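You operate a simulated robot arm through the tools that you are given. There is no shell and no other tool. Be economical: measure what you need, move in short steps, check, and stop when the job is done.

You run a simulated robot arm. Do the job below in one go: nothing can be reset, and whatever is moved stays where it is left.

JOB
Put the lamp carton labelled "clear" from the feed table before the yellow cover in the tray of the green shaker. Fetch the chalk carton that says "blue" from the steel table top and set it on the steel step. Put the blue filter from the top of the tool cart on the desk top and the cream filter on the steel step. Put the green buckle box on the yellow notepad. Put the red cap on the shelf under the wooden table. The order is free. Set down upright: lamp carton, chalk carton, filter.

Only the result counts: the job must be done as asked and must still hold three seconds after the hand-in. Knocking over, shifting, dropping, spilling or breaking anything else fails it. A push-on lid holds only when it is set on centred and level and pressed home; a screw cap is set on level and turned clockwise until tight.

ROBOT AND FRAMES
A 7-joint arm with a vacuum gripper on a trunk, on a base that drives. Base frame: it is fixed to the floor where the robot stands at the start and does not move with it; the origin is under the middle of the robot, x ahead of it, y to its left, z up. Lengths are in mm, angles in degrees, forces in N, time in s.
Its first joint turns from -149.0 to 149.0 degrees. Places, roughly: chalk carton [-1000, 2000, 750]; desk top [-100, 5500, 900]; filter [-1000, 2750, 1000]; green buckle box [750, 3750, 750]; lamp carton [500, 0, 1000]; red cap (6x6x4 cm) [2000, 3500, 800]; shelf under the wooden table [1100, 3900, 200]; steel step (24x36 cm) [540, 2060, 300]; tray of the green shaker (24x29 cm) [-1000, -1160, 860]; yellow notepad (7x9x2 cm) [0, 5800, 900]. Payload 1.06 kg.
Tool frame: the origin (TCP) lies in the middle of the cups' lips, and z points out of the cups. The gripper has 1 cup of 24 mm across, covering 24 by 24 mm (tool x, y); the bellows give 8 mm. With the vacuum on, a cup seals on a smooth face that it is pressed against (1 to 4 N); it does not hold porous or soft things. The pull reaches 23 N.
Orientation is that of the tool frame in the base frame, as [roll, pitch, yaw] about the fixed x, y, z axes, in that order (R = Rz(yaw) Ry(pitch) Rx(roll)). With the cups facing straight down, the tool's x points along the base's -x, its y along +y and its z along -z.

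CONTROLS
- The arm moves only by the tool send_rows. Its argument "commands" is a list of rows, each a list of 3 entries, a list of its own where there are three numbers: the shift along the tool's x, y, z in mm, then the turn, a rotation vector about the tool's x, y, z in degrees, then the vacuum: 1 switches it on, 0 off. In form: [[[tx, ty, tz], [wx, wy, wz], valve], ...]. A call has 1 to 8 rows; each row shifts and turns the commanded pose from where the row before left it, along the tool's axes as they then stand. Rows are played at 5 a second. More than 50 mm and 8.6 degrees between two rows, or a gripper value outside its range, and nothing of the call is played. Where a pose cannot be reached the arm comes as near as it can. A force on the tool above 40 N (or 10 N above the force at the start of the call, whichever is more), or a blocked arm, ends the call early, and 0.2 s more pass. The pull builds up within a second once a cup has sealed. Time passes only in rows, and 0.2 s behind the last, so rows that do not move give it time. The reply holds the time, the measured pose of the TCP, the force on the tool along the base axes and the pull of the vacuum, in the units named above and with some noise, with the torque about the TCP (base axes, N m) and any sound that the robot's microphone picked up.
- Cameras (640 x 400 px; columns grow to the right, rows downward): "scene" is now at [-0.8, 116.7, 1626.5]; the picture's right is [-0.86, -0.50, -0.00], its down [-0.30, 0.51, -0.80] and it looks along [0.40, -0.69, -0.59] (base axes); focal length 214 px, centre (320, 200). "wrist" rides on the gripper at [78, 19, -96] in the tool frame; the picture's right is [-0.24, 0.97, 0.00], its down [-0.71, -0.17, -0.69] and it looks along [-0.67, -0.16, 0.73] (tool axes); focal length 243 px, centre (320, 200).
- grab_frame(camera): a new picture of that camera. No time passes.
- raise_lower(by): slides the trunk up (or, below 0, down) by that many mm; the arm and the scene camera ride with it, the base frame stays. It gives what a move gives, with no picture.
- drive_base(legs): drives the robot by 1 to 6 legs, each [ahead, turn to the left] in mm and degrees, along the robot's own axes; the way and the turn of a leg run together, so that a leg with both is an arc; at most 1500 mm and 180 degrees a leg. The arm and the cameras ride along, it lands a little off, and it stops where it bumps. It gives what a move gives.
- head_to(pan, tilt): turns the head with the scene camera to pan (to the left, within 155 degrees either way) and tilt (down, from -29 to 69), counted from straight ahead of the robot. It gives what a move gives.
- probe_pixels(camera, pixels): there is no depth. For up to 12 entries [column, row, z] of the newest picture of that camera ("zoom" is the newest enlarged one), the place [x, y] in the base frame at which the ray of that pixel passes the height z, good to about 2 mm, but the place of the scene camera against the robot may be out by one fixed shift of up to 25 mm in any direction. No time passes.
- inspect(camera, box): a new picture of the part [left, top, right, bottom] of that camera's present view, enlarged. No time passes.
- job_done(): hands the job in; it is judged then, once.

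Go step by step. Measure first, check grasps and placings, and put right what went wrong. The budget is 124 turns and 118 pictures, counting those below and the enlarged ones. Unless the task says otherwise, let go and move clear before handing in.

The tools are called after "Request:" as name(argument=value, ...) on one line, values as JSON. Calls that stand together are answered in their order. send_rows: Moves the arm, as the interface text tells. Its arguments: {"type":"object","properties":{"commands":{"type":"array","items":{"type":"array"}}},"required":["commands"]} The other tools are called the same way: raise_lower (by) slides the trunk up or down; drive_base (legs) drives the base; head_to (pan, tilt) turns the head that bears the scene camera; grab_frame (camera) takes a picture; probe_pixels (camera, pixels) gives the place at which the rays of pixels pass given heights; inspect (camera, box) takes an enlarged picture of a part of a camera's view; job_done () hands the job in.

At the start:

```text
time_s: 0.0
ee_pos: [551.0, -556.8, 1227.6]
orientation: [180.0, -0.1, -180.0]
contact_force: [0.2, -0.5, 0.0]
wrist_torque: [0.04, 0.02, 0.02]
pull: 0.0
trunk travel left (down, up): [-675.0, 35.0]
robot x, y, heading: [2.0, -1.7, -0.0]
head pan, tilt: [-59.8, 36.5]
```

scene: 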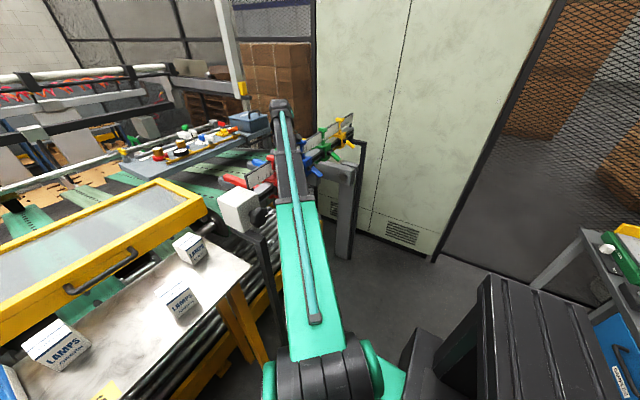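
wrist: 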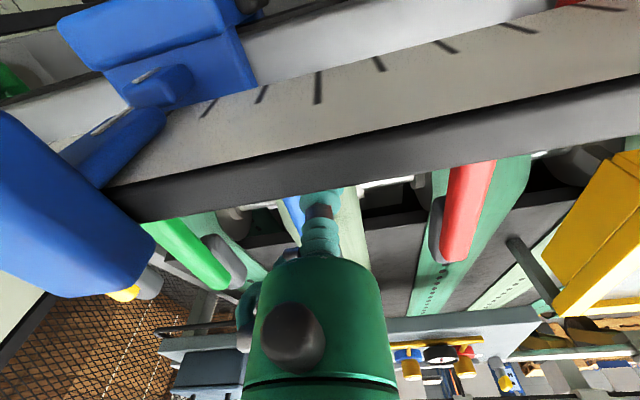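

The scene picture shows three lamp cartons on the feed table (about pixels (55,345), (178,300), (188,248)). I'll turn the head toward the table to read their labels.

Request:
head_to(pan=0, tilt=50)

Request:
grab_frame(camera="scene")

```text
time_s: 1.3
ee_pos: [550.4, -556.5, 1226.6]
orientation: [-180.0, 0.0, -179.9]
contact_force: [0.5, -0.1, 0.5]
wrist_torque: [0.01, 0.01, 0.0]
pull: 0.0
trunk travel left (down, up): [-675.0, 35.0]
robot x, y, heading: [2.9, -2.4, -0.1]
head pan, tilt: [0.0, 50.0]
```

```text
115 pictures are left
```

scene: 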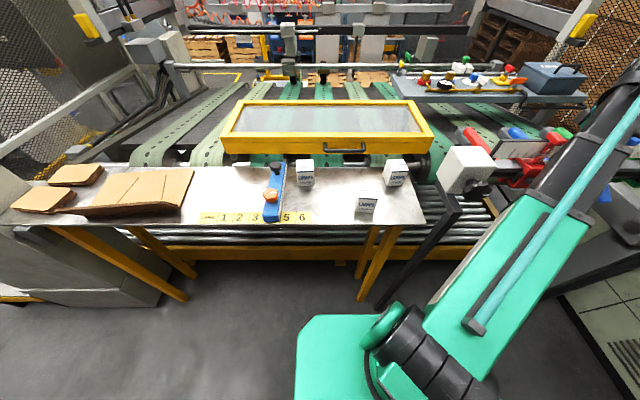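

Request:
inspect(camera="scene", box=[280, 140, 420, 228])

Request:
probe_pixels(camera="scene", pixels=[[305, 187, 1000], [366, 213, 1000], [396, 186, 1000], [280, 180, 1000], [305, 220, 1000], [427, 225, 1000], [80, 170, 1000]])

```text
4.55 times, centred on (350, 184) of scene
```

zoom: 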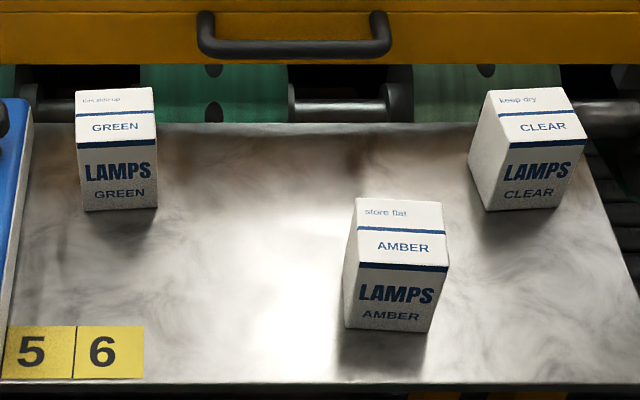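

```text
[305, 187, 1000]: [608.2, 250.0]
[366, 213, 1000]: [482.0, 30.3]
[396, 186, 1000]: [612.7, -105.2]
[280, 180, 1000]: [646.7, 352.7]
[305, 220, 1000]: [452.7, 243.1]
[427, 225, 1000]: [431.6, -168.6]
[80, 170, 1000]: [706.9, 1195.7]
```

CLEAR is the right-rear carton (zoom (525,150)). I'll probe its edges at several heights, and bring the arm over toward it.

Request:
probe_pixels(camera="zoom", pixels=[[487, 209, 1000], [560, 207, 1000], [510, 148, 1000], [510, 148, 1050], [510, 148, 1070], [510, 148, 1090], [587, 148, 1070], [490, 90, 1070], [571, 94, 1070], [487, 209, 980], [250, 20, 1090], [210, 15, 1070]])

Request:
send_rows(commands=[[[0, 50, 0], [0, 0, 0], 0], [[0, 50, 0], [0, 0, 0], 0], [[0, 50, 0], [0, 0, 0], 0], [[0, 50, 0], [0, 0, 0], 0], [[0, 50, 0], [0, 0, 0], 0], [[0, 50, 0], [0, 0, 0], 0], [[0, 50, 0], [0, 0, 0], 0], [[0, 50, 0], [0, 0, 0], 0]])

Request:
grab_frame(camera="wrist")

```text
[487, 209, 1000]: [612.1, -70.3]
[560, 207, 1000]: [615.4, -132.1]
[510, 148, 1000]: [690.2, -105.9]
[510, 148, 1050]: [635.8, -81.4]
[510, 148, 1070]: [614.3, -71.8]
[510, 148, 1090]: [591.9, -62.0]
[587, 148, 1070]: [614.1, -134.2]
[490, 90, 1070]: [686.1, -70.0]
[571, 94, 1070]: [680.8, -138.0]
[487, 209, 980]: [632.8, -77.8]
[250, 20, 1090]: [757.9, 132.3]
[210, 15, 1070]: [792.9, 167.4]
```

```text
time_s: 2.6
ee_pos: [550.6, -298.9, 1228.0]
orientation: [-178.1, 0.2, 178.6]
contact_force: [-1.6, -24.4, -1.8]
wrist_torque: [-0.04, 0.03, 0.19]
pull: 0.1
trunk travel left (down, up): [-675.0, 35.0]
robot x, y, heading: [1.4, 3.3, -0.6]
head pan, tilt: [0.0, 50.0]
stopped in row 6: the force on the tool passed its limit at 80 N (the readings are from after the stop); the commanded pose is now the measured one
```

```text
113 pictures are left
```

wrist: 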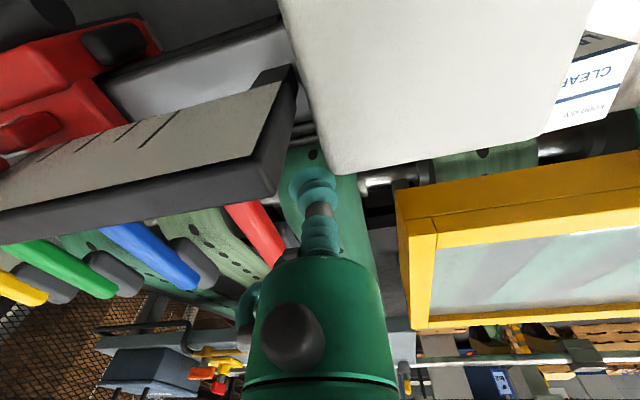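

The tool bumped the white box on the post at y≈-290 (wrist picture, box at (430,80)). I back off, and check that the box didn't move.

Request:
send_rows(commands=[[[0, -40, 0], [0, 0, 0], 0], [[0, 0, -50], [0, 0, 0], 0], [[0, 0, -50], [0, 0, 0], 0], [[0, 0, -50], [0, 0, 0], 0]])

Request:
grab_frame(camera="scene")

Request:
grab_frame(camera="wrist")

Request:
probe_pixels(camera="scene", pixels=[[443, 148, 1250], [437, 187, 1150], [480, 147, 1250], [497, 172, 1250], [443, 148, 1200], [480, 147, 1200]])

```text
time_s: 3.2
ee_pos: [554.9, -333.7, 1269.7]
orientation: [-178.1, 1.2, 179.5]
contact_force: [9.9, -4.3, -16.5]
wrist_torque: [-0.06, -0.26, 0.01]
pull: 0.0
out of reach, approached as far as the arm can: row 3
trunk travel left (down, up): [-675.0, 35.0]
robot x, y, heading: [-1.3, -0.3, -0.2]
head pan, tilt: [0.0, 50.0]
stopped in row 3: the force on the tool passed its limit at 93 N (the readings are from after the stop); the commanded pose is now the measured one
```

```text
112 pictures are left
```

scene: 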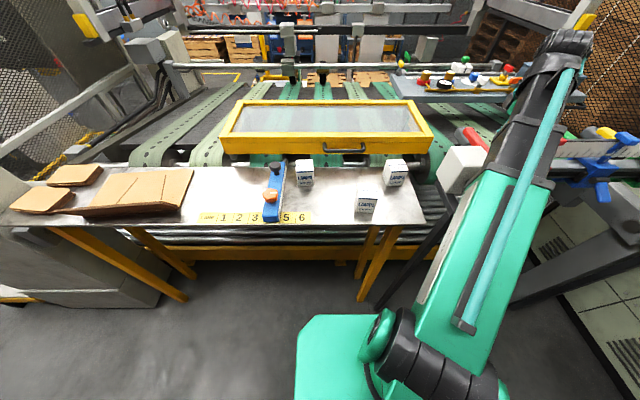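

```text
111 pictures are left
```

wrist: 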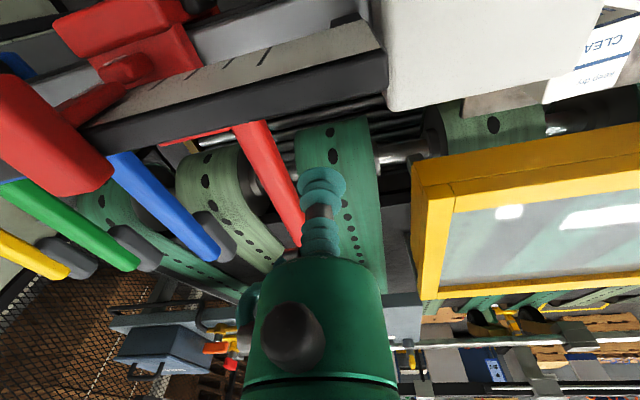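

```text
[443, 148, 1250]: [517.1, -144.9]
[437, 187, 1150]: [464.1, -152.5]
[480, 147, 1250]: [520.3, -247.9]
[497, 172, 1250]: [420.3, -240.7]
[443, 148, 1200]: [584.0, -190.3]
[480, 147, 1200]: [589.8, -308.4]
```

The box looks unmoved (left edge still at ≈(437,187)). The way across is blocked, so I'll back the base off, swing the tool in front of the table, and then approach.

Request:
drive_base(legs=[[-400, 0]])

```text
time_s: 4.3
ee_pos: [520.2, -333.2, 1271.9]
orientation: [-178.0, 2.3, -179.9]
contact_force: [7.4, -1.7, 1.4]
wrist_torque: [0.02, 0.01, 0.0]
pull: 0.3
trunk travel left (down, up): [-675.0, 35.0]
robot x, y, heading: [-44.7, -0.9, -0.1]
head pan, tilt: [0.0, 50.0]
stopped in leg 1: the force on the tool passed its limit at 64 N (the readings are from after the stop); the commanded pose is now the measured one
```

Something stops the tool when going up and back; I look at the arm's surroundings.

Request:
head_to(pan=-40, tilt=20)

Request:
grab_frame(camera="scene")

Request:
grab_frame(camera="wrist")

```text
time_s: 5.4
ee_pos: [520.5, -333.3, 1271.1]
orientation: [-178.1, 2.1, 179.9]
contact_force: [14.6, -0.6, 2.4]
wrist_torque: [0.04, 0.01, 0.01]
pull: 0.0
trunk travel left (down, up): [-675.0, 35.0]
robot x, y, heading: [-45.6, -3.2, 0.1]
head pan, tilt: [-40.0, 20.0]
```

```text
110 pictures are left
```

scene: 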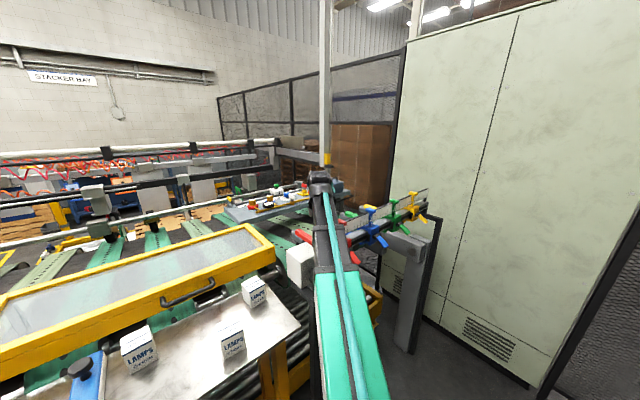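

```text
109 pictures are left
```

wrist: 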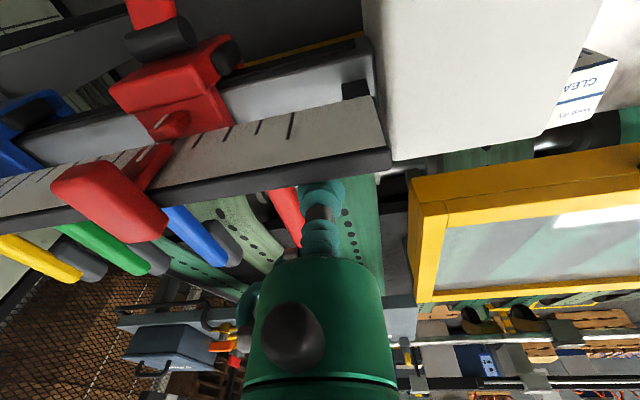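

The tool sits in a pocket: ruler rail on the -x side (wrist (390,160)), white box on +y. I'll step off the rail, lift the trunk and look again.

Request:
send_rows(commands=[[[-25, 0, 0], [0, 0, 0], 0], [[0, 0, 0], [0, 0, 0], 0]])

Request:
raise_lower(by=34)

Request:
grab_frame(camera="wrist")

```text
time_s: 6.0
ee_pos: [544.6, -331.5, 1271.0]
orientation: [-178.1, 2.1, 180.0]
contact_force: [0.4, 0.7, -0.9]
wrist_torque: [-0.02, 0.01, 0.02]
pull: 0.0
trunk travel left (down, up): [-675.0, 35.0]
robot x, y, heading: [-42.7, 1.3, -0.0]
head pan, tilt: [-40.0, 20.0]
```

```text
time_s: 6.8
ee_pos: [544.1, -332.9, 1305.8]
orientation: [-178.1, 2.2, 179.9]
contact_force: [0.1, 0.0, -0.9]
wrist_torque: [0.01, 0.01, -0.01]
pull: 0.0
trunk travel left (down, up): [-709.0, 1.0]
robot x, y, heading: [-46.6, 0.6, 0.1]
head pan, tilt: [-40.0, 20.0]
```

```text
108 pictures are left
```

wrist: 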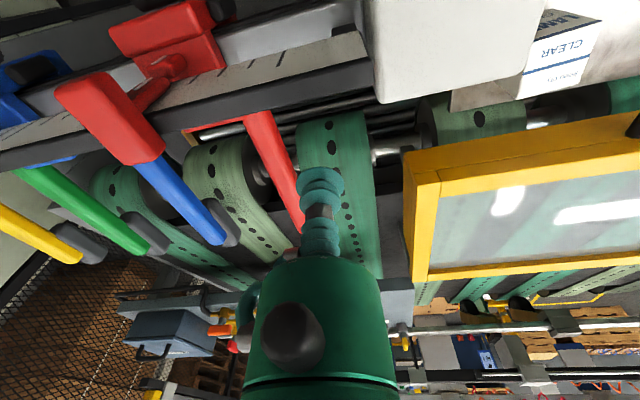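

My triangulation puts the rail and box tops at z≈1240–1270, so at 1306 I'm just above them. I'll level the tool, move out in +x, then go across in +y.

Request:
send_rows(commands=[[[0, 0, 0], [-1.9, 2.1, 0], 0], [[-35, 0, 0], [0, 0, 0], 0], [[-35, 0, 0], [0, 0, 0], 0], [[0, 30, 0], [0, 0, 0], 0]])

Request:
grab_frame(camera="wrist")

```text
time_s: 7.3
ee_pos: [555.7, -334.5, 1304.9]
orientation: [-179.7, 0.5, -179.7]
contact_force: [6.4, -0.4, -10.1]
wrist_torque: [-0.25, -0.09, -0.16]
pull: 0.0
trunk travel left (down, up): [-709.0, 1.0]
robot x, y, heading: [-44.0, -0.9, -0.2]
head pan, tilt: [-40.0, 20.0]
stopped in row 2: the force on the tool passed its limit at 44 N (the readings are from after the stop); the commanded pose is now the measured one
```

```text
107 pictures are left
```

wrist: 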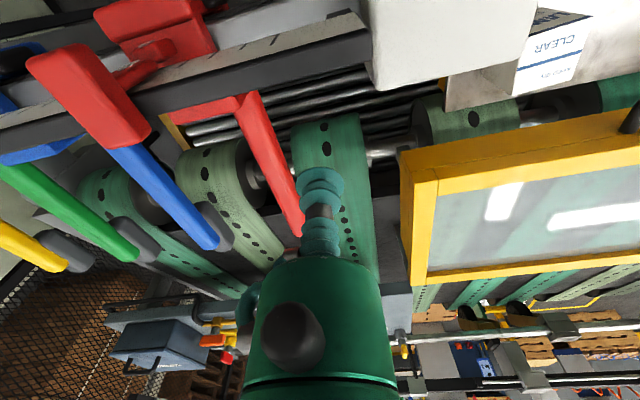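

Blocked again, with a downward push. I check with still rows whether a contact persists and look up at the arm.

Request:
send_rows(commands=[[[0, 0, 0], [0, 0, 0], 0], [[0, 0, 0], [0, 0, 0], 0]])

Request:
head_to(pan=-40, tilt=10)

Request:
inspect(camera="scene", box=[220, 100, 460, 300])

```text
time_s: 7.9
ee_pos: [555.2, -334.5, 1305.7]
orientation: [-179.7, 0.5, -179.7]
contact_force: [7.3, -3.6, -16.9]
wrist_torque: [-0.1, -0.5, 0.04]
pull: 0.1
trunk travel left (down, up): [-709.0, 1.0]
robot x, y, heading: [-46.3, -0.5, 0.0]
head pan, tilt: [-40.0, 20.0]
```

```text
time_s: 8.6
ee_pos: [554.7, -332.9, 1304.5]
orientation: [-179.9, 0.4, -179.7]
contact_force: [8.0, -5.3, -20.3]
wrist_torque: [0.08, -0.72, 0.25]
pull: 0.0
trunk travel left (down, up): [-709.0, 1.0]
robot x, y, heading: [-46.0, 4.2, -0.1]
head pan, tilt: [-40.0, 10.0]
```

```text
2.00 times, centred on (340, 200) of scene
```

zoom: 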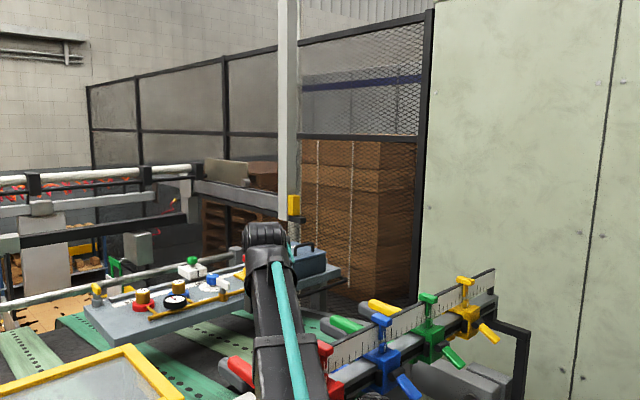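

The force and torque fit a contact at about (-75,+20,+96) from the TCP, which is the wrist camera's place, so it is folding into the forearm. I'll step back 10 mm and yaw the tool by -85° so that the camera sits to the -y side.

Request:
send_rows(commands=[[[11, 0, 0], [0, 0, 0], 0], [[0, 0, 0], [0, 0, -8.5], 0], [[0, 0, 0], [0, 0, -8.5], 0], [[0, 0, 0], [0, 0, -8.5], 0], [[0, 0, 0], [0, 0, -8.5], 0], [[0, 0, 0], [0, 0, -8.5], 0], [[0, 0, 0], [0, 0, -8.5], 0], [[0, 0, 0], [0, 0, -8.5], 0]])

Request:
grab_frame(camera="wrist")

```text
time_s: 9.0
ee_pos: [546.2, -332.4, 1303.7]
orientation: [-179.7, 0.7, -179.9]
contact_force: [6.1, -3.4, -12.6]
wrist_torque: [0.07, -0.27, 0.1]
pull: 0.1
trunk travel left (down, up): [-709.0, 1.0]
robot x, y, heading: [-45.6, -1.1, -0.1]
head pan, tilt: [-40.0, 10.0]
stopped in row 2: the force on the tool passed its limit at 49 N (the readings are from after the stop); the commanded pose is now the measured one
```

```text
105 pictures are left
```

wrist: 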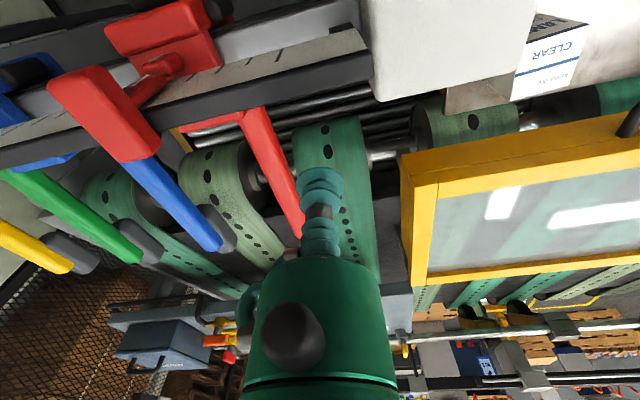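

Still touching; I lower 40 mm inside the pocket to release, then yaw.

Request:
send_rows(commands=[[[0, 0, 20], [0, 0, 0], 0], [[0, 0, 20], [0, 0, 0], 0], [[0, 0, 0], [0, 0, 0], 0]])

Request:
send_rows(commands=[[[0, 0, 0], [0, 0, -8.5], 0], [[0, 0, 0], [0, 0, -8.5], 0], [[0, 0, 0], [0, 0, -8.5], 0], [[0, 0, 0], [0, 0, -8.5], 0], [[0, 0, 0], [0, 0, -8.5], 0], [[0, 0, 0], [0, 0, -8.5], 0], [[0, 0, 0], [0, 0, -8.5], 0], [[0, 0, 0], [0, 0, -8.5], 0]])

Request:
grab_frame(camera="wrist")

```text
time_s: 9.8
ee_pos: [549.2, -332.2, 1264.1]
orientation: [-179.8, 0.6, 180.0]
contact_force: [0.5, -0.8, 0.2]
wrist_torque: [0.02, -0.01, 0.0]
pull: 0.1
trunk travel left (down, up): [-709.0, 1.0]
robot x, y, heading: [-46.4, -1.7, -0.0]
head pan, tilt: [-40.0, 10.0]
```

```text
time_s: 11.6
ee_pos: [546.9, -335.2, 1265.0]
orientation: [-179.4, -0.1, -111.7]
contact_force: [-0.4, -0.3, -0.1]
wrist_torque: [0.0, 0.05, -0.01]
pull: 0.1
trunk travel left (down, up): [-709.0, 1.0]
robot x, y, heading: [-44.5, -3.5, 0.0]
head pan, tilt: [-40.0, 10.0]
```

```text
104 pictures are left
```

wrist: 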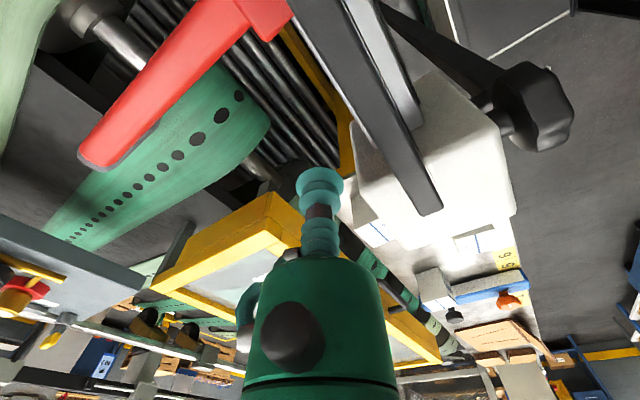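

The yaw worked. Now I probe the box and rail end and read the camera geometry.

Request:
probe_pixels(camera="wrist", pixels=[[428, 212, 1260], [415, 214, 1260], [345, 140, 1260], [352, 195, 1240], [352, 195, 1200], [515, 212, 1240], [425, 75, 1240], [360, 222, 1150], [530, 90, 1220], [428, 212, 1240]])

Request:
send_rows(commands=[[[0, 0, -20], [0, 0, 0], 0], [[0, 0, -20], [0, 0, 0], 0], [[0, 0, -20], [0, 0, 0], 0], [[0, 0, -20], [0, 0, 0], 0]])

Request:
grab_frame(camera="wrist")

```text
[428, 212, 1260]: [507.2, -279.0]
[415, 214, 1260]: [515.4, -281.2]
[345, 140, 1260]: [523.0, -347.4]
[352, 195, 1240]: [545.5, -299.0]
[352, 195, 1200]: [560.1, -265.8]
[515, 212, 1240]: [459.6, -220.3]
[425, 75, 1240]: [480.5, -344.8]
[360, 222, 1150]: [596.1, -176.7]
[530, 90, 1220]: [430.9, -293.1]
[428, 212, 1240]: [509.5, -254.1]
```

```text
time_s: 12.6
ee_pos: [550.2, -337.5, 1337.0]
orientation: [-178.8, -0.1, -112.0]
contact_force: [-0.1, -0.1, -0.6]
wrist_torque: [0.0, -0.02, 0.02]
pull: 0.1
out of reach, approached as far as the arm can: row 4
trunk travel left (down, up): [-709.0, 1.0]
robot x, y, heading: [-44.9, -0.1, -0.0]
head pan, tilt: [-40.0, 10.0]
```

```text
103 pictures are left
```

wrist: 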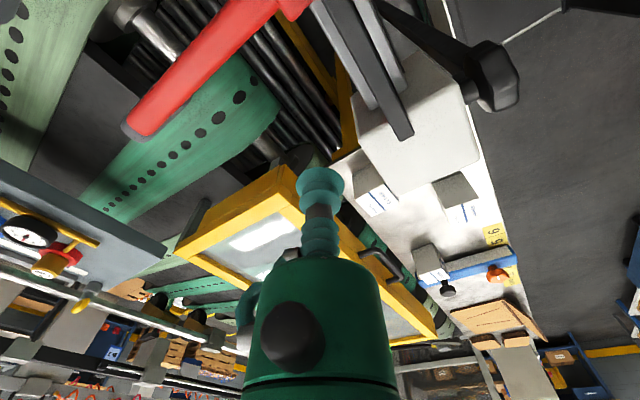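

Now free at 1337, above the box. I move out to x≈600, then across in +y in tool axes (yaw -112°).

Request:
send_rows(commands=[[[-18, -46, 15], [-1.2, 0, 0], 0], [[-46, 18.7, 0], [0, 0, 0], 0], [[-46, 18.7, 0], [0, 0, 0], 0], [[-46, 18.7, 0], [0, 0, 0], 0], [[-46, 18.7, 0], [0, 0, 0], 0]])

Request:
grab_frame(camera="wrist")

```text
refused: row 1 steps farther than a row can; nothing moved
```

```text
102 pictures are left
```

wrist: 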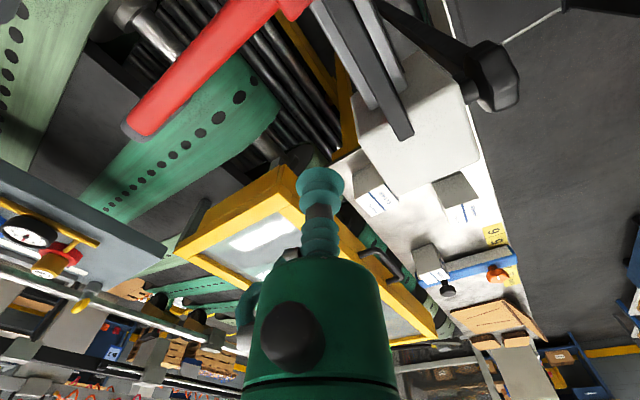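

Row 1 was over 50 mm; I shorten it.

Request:
send_rows(commands=[[[-16, -42, 15], [-1.2, 0, 0], 0], [[-46, 18.7, 0], [0, 0, 0], 0], [[-46, 18.7, 0], [0, 0, 0], 0], [[-46, 18.7, 0], [0, 0, 0], 0], [[-46, 18.7, 0], [0, 0, 0], 0]])

Request:
grab_frame(camera="wrist")

```text
time_s: 13.8
ee_pos: [600.4, -136.9, 1308.2]
orientation: [180.0, 0.0, -112.0]
contact_force: [0.7, 0.5, 0.0]
wrist_torque: [-0.01, 0.0, 0.02]
pull: 0.0
out of reach, approached as far as the arm can: row 4, 5
trunk travel left (down, up): [-709.0, 1.0]
robot x, y, heading: [-39.5, -1.9, -0.2]
head pan, tilt: [-40.0, 10.0]
```

```text
101 pictures are left
```

wrist: 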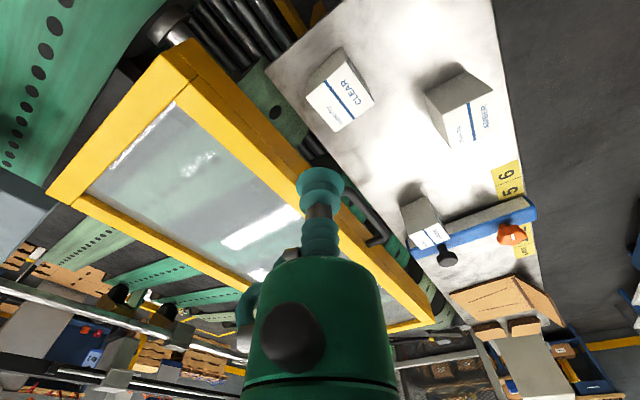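

Past the box. CLEAR is at (340,90) in the wrist picture; I zoom in to fix its top corners.

Request:
inspect(camera="wrist", box=[280, 30, 400, 150])

```text
3.33 times, centred on (340, 90) of wrist
```

zoom: 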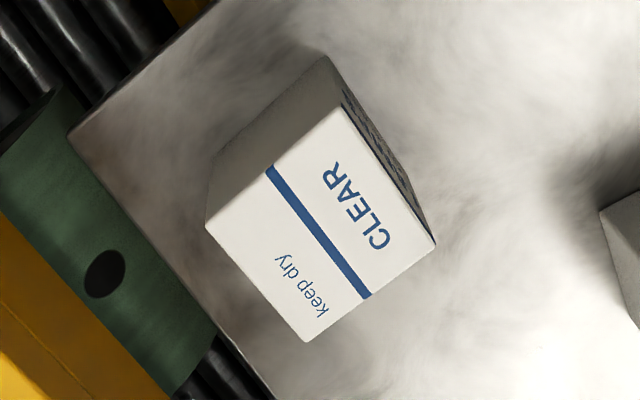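

Request:
probe_pixels(camera="zoom", pixels=[[206, 227, 1070], [342, 106, 1070], [436, 243, 1070], [306, 342, 1070], [322, 230, 1070], [326, 56, 1000], [209, 150, 1000], [342, 106, 1060], [322, 230, 1080]])

```text
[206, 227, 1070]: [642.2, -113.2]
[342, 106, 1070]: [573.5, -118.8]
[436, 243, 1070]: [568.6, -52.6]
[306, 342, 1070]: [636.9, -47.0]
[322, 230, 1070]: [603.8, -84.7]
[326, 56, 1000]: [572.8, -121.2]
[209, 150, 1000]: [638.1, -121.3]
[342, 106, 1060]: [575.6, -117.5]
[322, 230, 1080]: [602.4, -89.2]
```

The wrist view gives the carton's top centre ≈(604,-85), size ≈67×67×70, top z≈1070. I go over it and descend to ~1085.

Request:
send_rows(commands=[[[-25, 8, 0], [0, 0, 0], 0], [[-24.7, 7.8, 0], [0, 0, 0], 0], [[0, 0, 45], [0, 0, 0], 0], [[0, 0, 45], [0, 0, 0], 0], [[0, 0, 45], [0, 0, 0], 0], [[0, 0, 45], [0, 0, 0], 0], [[0, 0, 30], [0, 0, 0], 0]])

Request:
grab_frame(camera="wrist")

```text
time_s: 15.4
ee_pos: [604.9, -86.4, 1106.1]
orientation: [179.9, 0.0, -112.0]
contact_force: [-3.8, -0.1, 25.8]
wrist_torque: [-0.01, -0.11, -0.03]
pull: 0.1
out of reach, approached as far as the arm can: row 2
trunk travel left (down, up): [-709.0, 1.0]
robot x, y, heading: [-50.3, -1.4, -0.3]
head pan, tilt: [-40.0, 10.0]
stopped in row 7: the force on the tool passed its limit at 67 N (the readings are from after the stop); the commanded pose is now the measured one
```

```text
99 pictures are left
```

wrist: 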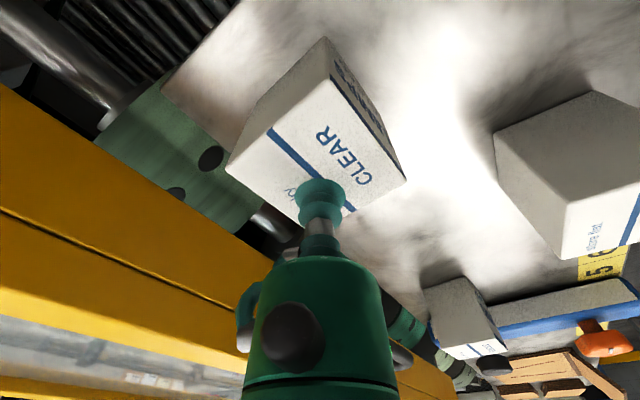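

Contact came already at z≈1106 (the carton top is higher than assumed). I back up 12 mm and re-probe the centre at that height.

Request:
send_rows(commands=[[[0, 0, -15], [0, 0, 0], 0], [[0, 0, 0], [0, 0, 0], 0]])

Request:
inspect(camera="wrist", box=[210, 20, 430, 240])

```text
time_s: 16.0
ee_pos: [606.7, -88.3, 1118.5]
orientation: [179.8, 0.2, -112.1]
contact_force: [-0.3, -0.8, 0.2]
wrist_torque: [0.01, -0.01, 0.03]
pull: 0.1
trunk travel left (down, up): [-709.0, 1.0]
robot x, y, heading: [-45.4, -2.0, -0.1]
head pan, tilt: [-40.0, 10.0]
```

```text
1.82 times, centred on (320, 130) of wrist
```

zoom: 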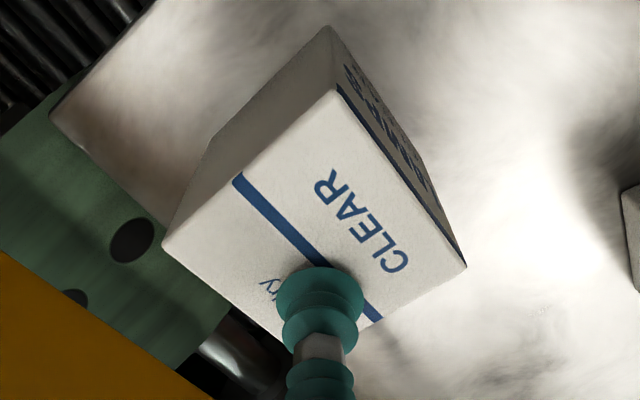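

Request:
probe_pixels(camera="zoom", pixels=[[162, 243, 1108], [333, 88, 1108], [467, 268, 1108], [162, 243, 1098], [467, 268, 1098], [333, 88, 1098], [330, 27, 1040], [330, 27, 1030], [330, 27, 1000]])

```text
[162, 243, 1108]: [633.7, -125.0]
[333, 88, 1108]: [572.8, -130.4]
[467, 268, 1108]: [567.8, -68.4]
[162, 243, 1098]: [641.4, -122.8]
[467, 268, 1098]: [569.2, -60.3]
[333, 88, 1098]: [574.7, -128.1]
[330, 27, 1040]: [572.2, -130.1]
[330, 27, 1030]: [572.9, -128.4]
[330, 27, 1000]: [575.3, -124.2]
```

Centre is ≈(601,-97) at z≈1108. I shift and come down gently with vacuum on.

Request:
send_rows(commands=[[[10, 2.4, 0], [0, 0, 0], 1], [[0, 0, 6], [0, 0, 0], 1], [[0, 0, 4], [0, 0, 0], 1], [[0, 0, 0], [0, 0, 0], 1]])

```text
time_s: 17.0
ee_pos: [600.5, -95.0, 1107.0]
orientation: [179.9, 0.1, -112.0]
contact_force: [3.3, -1.8, 18.0]
wrist_torque: [-0.05, -0.02, 0.02]
pull: 23.0
trunk travel left (down, up): [-709.0, 1.0]
robot x, y, heading: [-43.9, -2.0, -0.2]
head pan, tilt: [-40.0, 10.0]
```

Sealed (pull 23 N). Lift straight up by 150 mm and check.

Request:
send_rows(commands=[[[0, 0, -10], [0, 0, 0], 1], [[0, 0, -30], [0, 0, 0], 1], [[0, 0, -40], [0, 0, 0], 1], [[0, 0, -40], [0, 0, 0], 1], [[0, 0, -30], [0, 0, 0], 1], [[0, 0, 0], [0, 0, 0], 1]])

Request:
head_to(pan=-140, tilt=30)

Request:
grab_frame(camera="scene")

Request:
head_to(pan=140, tilt=30)

Request:
grab_frame(camera="scene")

```text
time_s: 18.4
ee_pos: [599.8, -94.9, 1259.5]
orientation: [179.7, 0.0, -112.0]
contact_force: [0.0, -0.1, -1.2]
wrist_torque: [-0.02, -0.02, -0.01]
pull: 22.7
trunk travel left (down, up): [-709.0, 1.0]
robot x, y, heading: [-45.5, -3.2, 0.1]
head pan, tilt: [-40.0, 10.0]
```

```text
time_s: 20.2
ee_pos: [600.0, -94.9, 1259.4]
orientation: [179.8, 0.2, -112.0]
contact_force: [1.2, 0.0, -0.5]
wrist_torque: [0.01, -0.01, -0.02]
pull: 23.7
trunk travel left (down, up): [-709.0, 1.0]
robot x, y, heading: [-47.7, -1.6, 0.2]
head pan, tilt: [-140.0, 30.0]
```

```text
97 pictures are left
```

scene: 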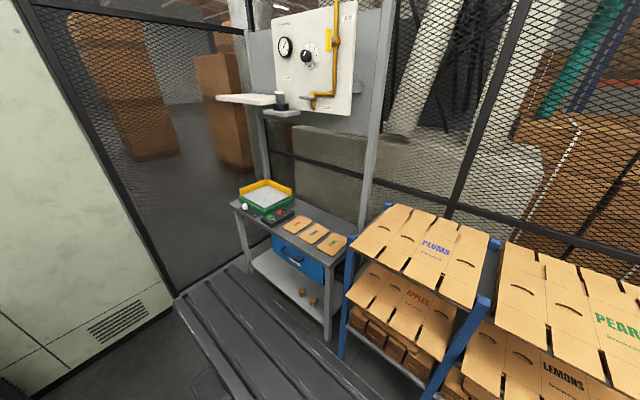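

```text
time_s: 24.1
ee_pos: [598.7, -95.2, 1259.3]
orientation: [179.8, 0.0, -111.9]
contact_force: [1.0, -0.2, -1.4]
wrist_torque: [0.01, 0.02, 0.04]
pull: 22.7
trunk travel left (down, up): [-709.0, 1.0]
robot x, y, heading: [-49.3, 0.3, 0.1]
head pan, tilt: [140.0, 30.0]
```

```text
96 pictures are left
```

scene: 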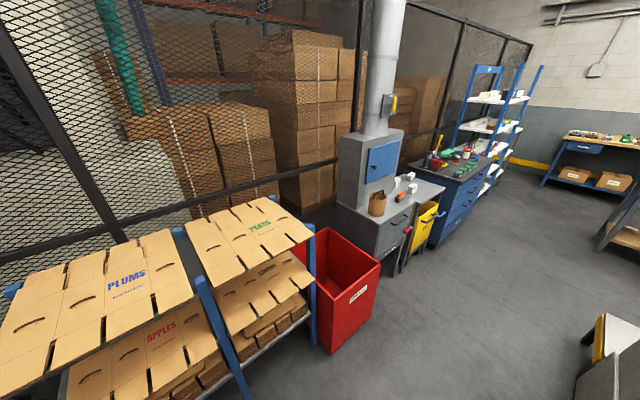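

Request:
probe_pixels(camera="scene", pixels=[[330, 352, 0], [235, 398, 0], [380, 265, 600], [312, 230, 900], [400, 275, 0], [433, 250, 0], [600, 330, 300]])

Request:
head_to(pan=-115, tilt=45)

Request:
grab_frame(camera="scene")

```text
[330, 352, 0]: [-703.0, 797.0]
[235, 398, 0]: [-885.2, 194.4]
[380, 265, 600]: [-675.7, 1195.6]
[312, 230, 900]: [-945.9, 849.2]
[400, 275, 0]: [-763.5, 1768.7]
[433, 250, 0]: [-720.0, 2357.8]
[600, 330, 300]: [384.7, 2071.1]
```

```text
time_s: 27.6
ee_pos: [598.7, -95.9, 1259.8]
orientation: [179.8, 0.1, -111.9]
contact_force: [0.2, 0.0, -0.5]
wrist_torque: [0.0, -0.01, 0.0]
pull: 22.8
trunk travel left (down, up): [-709.0, 1.0]
robot x, y, heading: [-46.1, -1.5, -0.2]
head pan, tilt: [-115.0, 45.0]
```

```text
95 pictures are left
```

scene: 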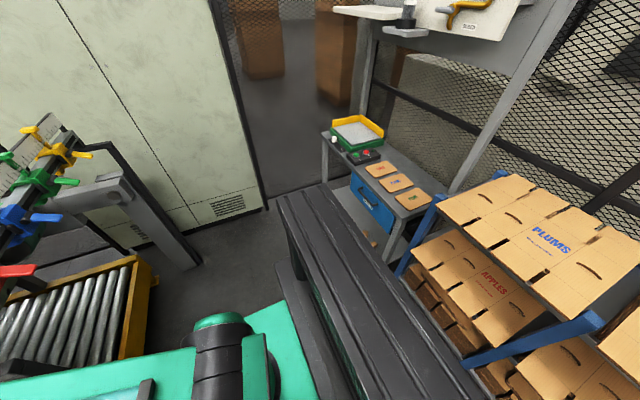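

Request:
probe_pixels(camera="scene", pixels=[[385, 262, 0], [325, 182, 0], [265, 210, 0], [150, 320, 300], [197, 266, 0], [333, 127, 860], [383, 132, 860], [357, 146, 860], [355, 120, 860], [420, 262, 300], [437, 205, 900], [325, 135, 750]])

Request:
inspect(camera="scene", box=[300, 90, 440, 220])

```text
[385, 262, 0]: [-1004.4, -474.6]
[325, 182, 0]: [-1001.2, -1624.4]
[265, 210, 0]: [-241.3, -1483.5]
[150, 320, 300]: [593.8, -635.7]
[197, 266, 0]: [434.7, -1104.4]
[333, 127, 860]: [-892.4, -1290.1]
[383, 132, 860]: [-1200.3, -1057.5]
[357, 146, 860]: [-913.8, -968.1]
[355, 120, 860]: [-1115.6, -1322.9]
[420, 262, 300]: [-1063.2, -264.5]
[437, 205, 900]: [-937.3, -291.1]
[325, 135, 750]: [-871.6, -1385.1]
```

```text
3.08 times, centred on (370, 155) of scene
```

zoom: 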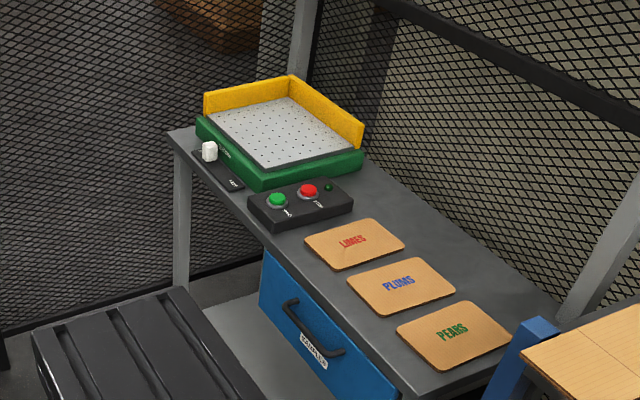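

The tray sits at about (-1000,-1160) on the corner table, guarded in yellow on its two far sides. I'll back off 290 mm, then turn right ~94° with the carton held high.

Request:
drive_base(legs=[[-290, 0], [0, -94]])

Request:
head_to(pan=-30, tilt=25)

Request:
grab_frame(camera="scene")

```text
time_s: 33.4
ee_pos: [-424.9, -645.4, 1258.9]
orientation: [179.7, 0.1, 158.2]
contact_force: [-0.3, 0.3, -0.3]
wrist_torque: [-0.02, 0.0, 0.01]
pull: 22.6
trunk travel left (down, up): [-709.0, 1.0]
robot x, y, heading: [-333.7, -3.3, -89.8]
head pan, tilt: [-115.0, 45.0]
```

```text
time_s: 35.0
ee_pos: [-423.1, -646.0, 1258.7]
orientation: [179.8, 0.1, 158.3]
contact_force: [0.1, -0.1, -0.7]
wrist_torque: [-0.02, -0.01, 0.0]
pull: 23.1
trunk travel left (down, up): [-709.0, 1.0]
robot x, y, heading: [-331.4, 2.7, -89.4]
head pan, tilt: [-30.0, 25.0]
```

```text
93 pictures are left
```

scene: 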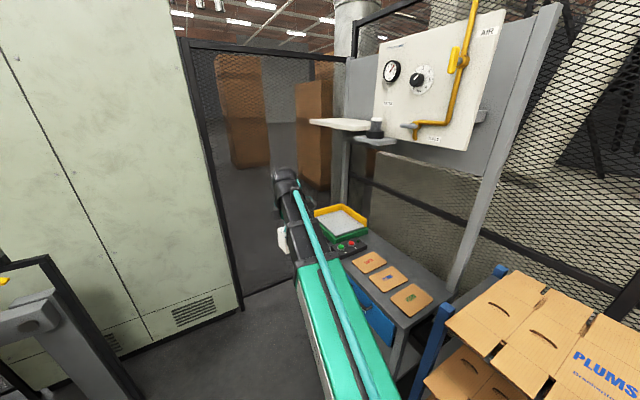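

Request:
probe_pixels(camera="scene", pixels=[[310, 121, 1200], [310, 121, 1300], [310, 121, 1400], [354, 142, 1200], [354, 142, 1300], [354, 142, 1400], [343, 208, 860], [343, 208, 900], [272, 180, 1300], [240, 308, 0]])

Request:
drive_base(legs=[[450, -10]])

Request:
head_to(pan=-40, tilt=25)

Request:
grab_frame(camera="scene")

```text
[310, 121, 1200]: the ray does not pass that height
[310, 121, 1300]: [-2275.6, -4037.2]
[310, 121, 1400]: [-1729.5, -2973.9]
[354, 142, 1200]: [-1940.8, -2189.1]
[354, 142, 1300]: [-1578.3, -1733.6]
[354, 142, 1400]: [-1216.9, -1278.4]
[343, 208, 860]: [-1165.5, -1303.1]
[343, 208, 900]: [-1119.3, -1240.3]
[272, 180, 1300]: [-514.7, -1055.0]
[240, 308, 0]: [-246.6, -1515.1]
```

```text
time_s: 37.8
ee_pos: [-569.0, -1076.6, 1258.5]
orientation: [179.8, 0.1, 148.4]
contact_force: [0.1, -0.1, -0.7]
wrist_torque: [-0.01, -0.02, -0.02]
pull: 22.7
trunk travel left (down, up): [-709.0, 1.0]
robot x, y, heading: [-368.8, -452.9, -99.7]
head pan, tilt: [-30.0, 25.0]
```

```text
time_s: 38.5
ee_pos: [-568.9, -1077.1, 1259.2]
orientation: [179.8, 0.0, 148.5]
contact_force: [-0.3, 0.2, -1.5]
wrist_torque: [-0.01, 0.01, -0.05]
pull: 23.1
trunk travel left (down, up): [-709.0, 1.0]
robot x, y, heading: [-368.7, -454.6, -99.4]
head pan, tilt: [-40.0, 25.0]
```

```text
92 pictures are left
```

scene: 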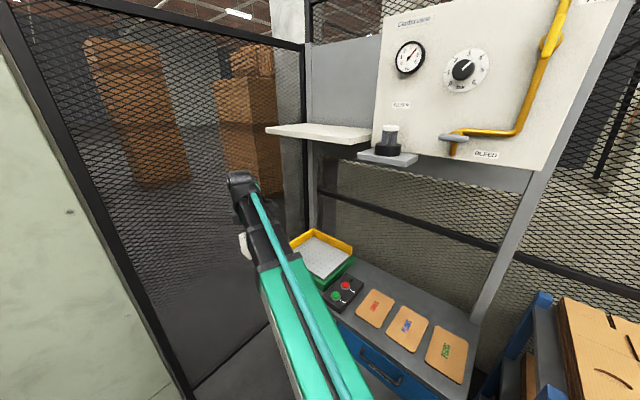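

Overhead shelf items sit well above (z≈1400+). I'll advance another 340 mm nearly straight, turn toward the tray, then lower the trunk.

Request:
drive_base(legs=[[0, 8], [340, 0], [0, -49]])

Request:
raise_lower(by=-180)

Request:
grab_frame(camera="wrist")

Request:
head_to(pan=0, tilt=45)

Request:
grab_frame(camera="scene")

```text
time_s: 43.5
ee_pos: [-936.1, -1126.7, 1259.5]
orientation: [179.8, 0.1, 107.8]
contact_force: [-0.4, 0.8, -0.7]
wrist_torque: [0.0, 0.03, -0.02]
pull: 22.8
trunk travel left (down, up): [-709.0, 1.0]
robot x, y, heading: [-378.5, -786.5, -140.2]
head pan, tilt: [-40.0, 25.0]
```

```text
time_s: 45.5
ee_pos: [-936.1, -1125.6, 1079.7]
orientation: [179.9, 0.1, 107.7]
contact_force: [0.3, 0.5, -0.4]
wrist_torque: [0.0, 0.0, -0.01]
pull: 22.6
trunk travel left (down, up): [-529.0, 181.0]
robot x, y, heading: [-379.1, -789.9, -140.1]
head pan, tilt: [-40.0, 25.0]
```

```text
91 pictures are left
```

wrist: 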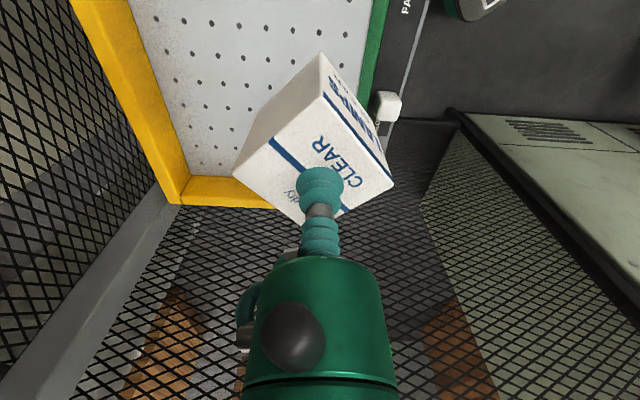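

```text
time_s: 46.6
ee_pos: [-935.7, -1126.6, 1078.9]
orientation: [179.9, 0.1, 107.7]
contact_force: [-0.6, -0.5, -0.6]
wrist_torque: [0.01, 0.0, -0.01]
pull: 23.1
trunk travel left (down, up): [-529.0, 181.0]
robot x, y, heading: [-374.4, -788.8, -140.4]
head pan, tilt: [0.0, 45.0]
```

```text
90 pictures are left
```

scene: 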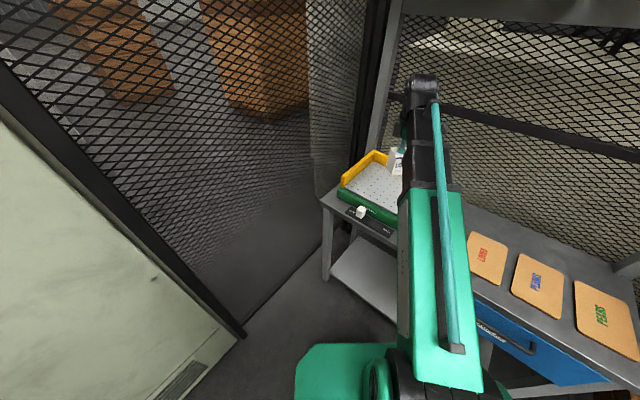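

Request:
probe_pixels(camera="wrist", pixels=[[190, 178, 860], [130, 5, 860], [372, 5, 860], [360, 70, 860], [150, 60, 860], [255, 60, 860], [390, 100, 880]])

```text
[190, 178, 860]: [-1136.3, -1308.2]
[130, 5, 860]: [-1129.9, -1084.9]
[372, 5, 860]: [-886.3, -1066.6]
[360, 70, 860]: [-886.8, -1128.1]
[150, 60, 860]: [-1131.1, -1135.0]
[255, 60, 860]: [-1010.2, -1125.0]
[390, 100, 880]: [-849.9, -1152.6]
```

Tray plate spans x≈-1135…-886, y≈-1308…-1018. I move over its middle and lower to ~980.

Request:
send_rows(commands=[[[-5.1, -38.4, 0], [0, 0, 0], 1], [[-5.1, -38.4, 0], [0, 0, 0], 1], [[0, 0, 40], [0, 0, 0], 1], [[0, 0, 40], [0, 0, 0], 1], [[0, 0, 20], [0, 0, 0], 1]])

Request:
grab_frame(camera="wrist")

```text
time_s: 47.8
ee_pos: [-1007.2, -1159.0, 980.5]
orientation: [179.8, 0.1, 107.7]
contact_force: [-0.6, -0.1, -0.8]
wrist_torque: [0.01, -0.02, -0.04]
pull: 22.9
trunk travel left (down, up): [-529.0, 181.0]
robot x, y, heading: [-377.0, -789.5, -140.1]
head pan, tilt: [0.0, 45.0]
```

```text
89 pictures are left
```

wrist: 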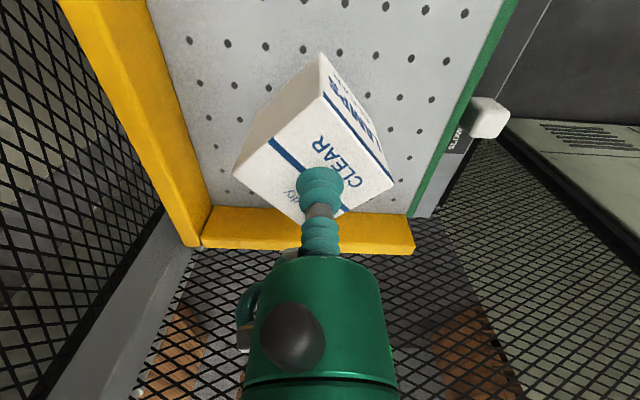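

Good clearance all round. I lower in 5 mm rows, watching force.

Request:
send_rows(commands=[[[0, 0, 6], [0, 0, 0], 1], [[0, 0, 6], [0, 0, 0], 1], [[0, 0, 6], [0, 0, 0], 1], [[0, 0, 6], [0, 0, 0], 1], [[0, 0, 6], [0, 0, 0], 1], [[0, 0, 5], [0, 0, 0], 1], [[0, 0, 0], [0, 0, 0], 1]])

```text
time_s: 49.4
ee_pos: [-1006.3, -1158.8, 943.1]
orientation: [179.8, 0.1, 107.7]
contact_force: [-0.6, 0.2, -0.6]
wrist_torque: [-0.01, 0.02, -0.01]
pull: 22.0
trunk travel left (down, up): [-529.0, 181.0]
robot x, y, heading: [-375.9, -786.2, -140.4]
head pan, tilt: [0.0, 45.0]
```

Request:
send_rows(commands=[[[0, 0, 4], [0, 0, 0], 1], [[0, 0, 4], [0, 0, 0], 1], [[0, 0, 3], [0, 0, 0], 1], [[0, 0, 0], [0, 0, 0], 1]])

Request:
inspect(camera="wrist", box=[200, 30, 440, 250])

```text
time_s: 50.4
ee_pos: [-1003.9, -1158.4, 933.8]
orientation: [179.9, 0.1, 107.7]
contact_force: [-1.7, -1.8, 17.0]
wrist_torque: [0.0, 0.02, 0.0]
pull: 22.9
trunk travel left (down, up): [-529.0, 181.0]
robot x, y, heading: [-375.2, -786.0, -140.5]
head pan, tilt: [0.0, 45.0]
```

```text
1.82 times, centred on (320, 140) of wrist
```

zoom: 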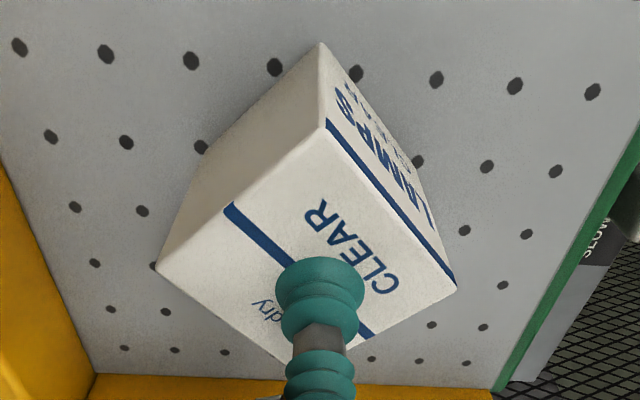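

Contact force of 17 N: the carton stands on the plate. Vacuum off, wait, then rise.

Request:
send_rows(commands=[[[0, 0, -2], [0, 0, 0], 0], [[0, 0, 0], [0, 0, 0], 0], [[0, 0, 0], [0, 0, 0], 0], [[0, 0, 0], [0, 0, 0], 0], [[0, 0, -10], [0, 0, 0], 0], [[0, 0, -30], [0, 0, 0], 0], [[0, 0, -50], [0, 0, 0], 0], [[0, 0, -50], [0, 0, 0], 0]])

Request:
grab_frame(camera="wrist")

```text
time_s: 52.2
ee_pos: [-1005.2, -1158.6, 1072.2]
orientation: [179.8, 0.1, 107.6]
contact_force: [-0.1, 0.4, -0.1]
wrist_torque: [-0.02, 0.0, 0.01]
pull: 0.1
trunk travel left (down, up): [-529.0, 181.0]
robot x, y, heading: [-375.9, -784.5, -140.1]
head pan, tilt: [0.0, 45.0]
```

```text
87 pictures are left
```

wrist: 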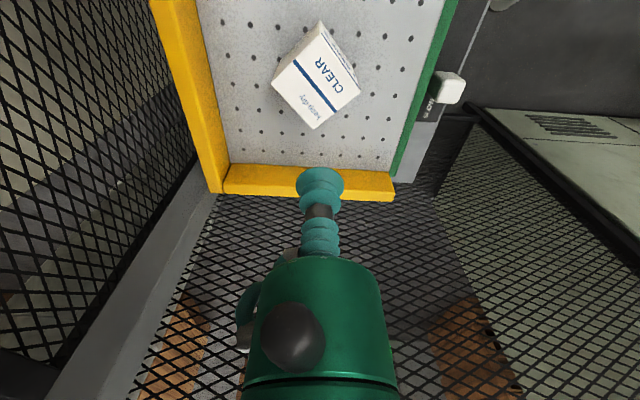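

The lamp carton stands free in the tray. Next is the chalk/filter/step area: I retrace the way out, raise the trunk, and drive to about (-300,2200).

Request:
raise_lower(by=130)

Request:
drive_base(legs=[[0, 46], [-810, 0]])

```text
time_s: 53.7
ee_pos: [-1006.5, -1159.8, 1202.2]
orientation: [179.8, 0.1, 107.7]
contact_force: [0.6, 0.3, 0.2]
wrist_torque: [-0.01, 0.02, 0.02]
pull: 0.1
trunk travel left (down, up): [-659.0, 51.0]
robot x, y, heading: [-380.0, -786.0, -140.2]
head pan, tilt: [0.0, 45.0]
```

```text
time_s: 55.8
ee_pos: [-672.7, -1442.4, 1205.3]
orientation: [179.9, -0.3, 142.9]
contact_force: [-1.1, 2.5, 0.8]
wrist_torque: [-0.27, -0.1, 0.03]
pull: 0.0
trunk travel left (down, up): [-659.0, 51.0]
robot x, y, heading: [-375.7, -784.8, -104.9]
head pan, tilt: [0.0, 45.0]
stopped in leg 1: the force on the tool passed its limit at 90 N (the readings are from after the stop); the commanded pose is now the measured one
```

The extended tool brushed the fence at y≈-1445 (fixed). I back away first, straighten, then go back and retract the arm.

Request:
drive_base(legs=[[-120, 0], [0, 13], [-680, 0]])

Request:
head_to(pan=-40, tilt=40)

Request:
inspect(camera="scene", box=[200, 50, 520, 250])

```text
time_s: 61.0
ee_pos: [-465.2, -730.9, 1201.2]
orientation: [179.6, -0.3, 156.2]
contact_force: [-0.9, -0.4, -0.9]
wrist_torque: [-0.02, -0.02, 0.02]
pull: 0.0
trunk travel left (down, up): [-659.0, 51.0]
robot x, y, heading: [-328.3, -19.4, -91.2]
head pan, tilt: [0.0, 45.0]
```

```text
time_s: 62.1
ee_pos: [-466.1, -732.2, 1200.9]
orientation: [179.6, -0.4, 156.2]
contact_force: [-0.3, 0.2, 0.2]
wrist_torque: [0.01, -0.01, -0.01]
pull: 0.0
trunk travel left (down, up): [-659.0, 51.0]
robot x, y, heading: [-328.5, -19.3, -91.2]
head pan, tilt: [-40.0, 40.0]
```

```text
2.00 times, centred on (360, 150) of scene
```

zoom: 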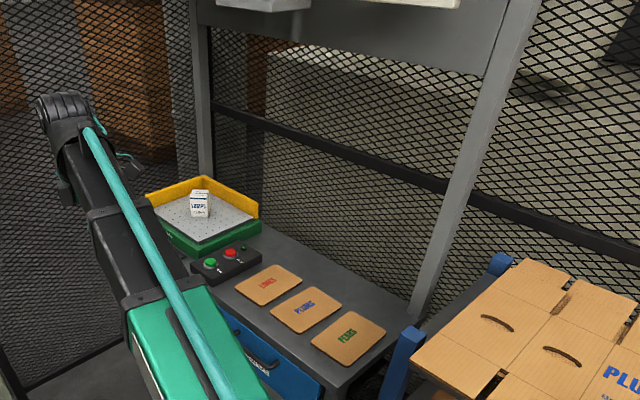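

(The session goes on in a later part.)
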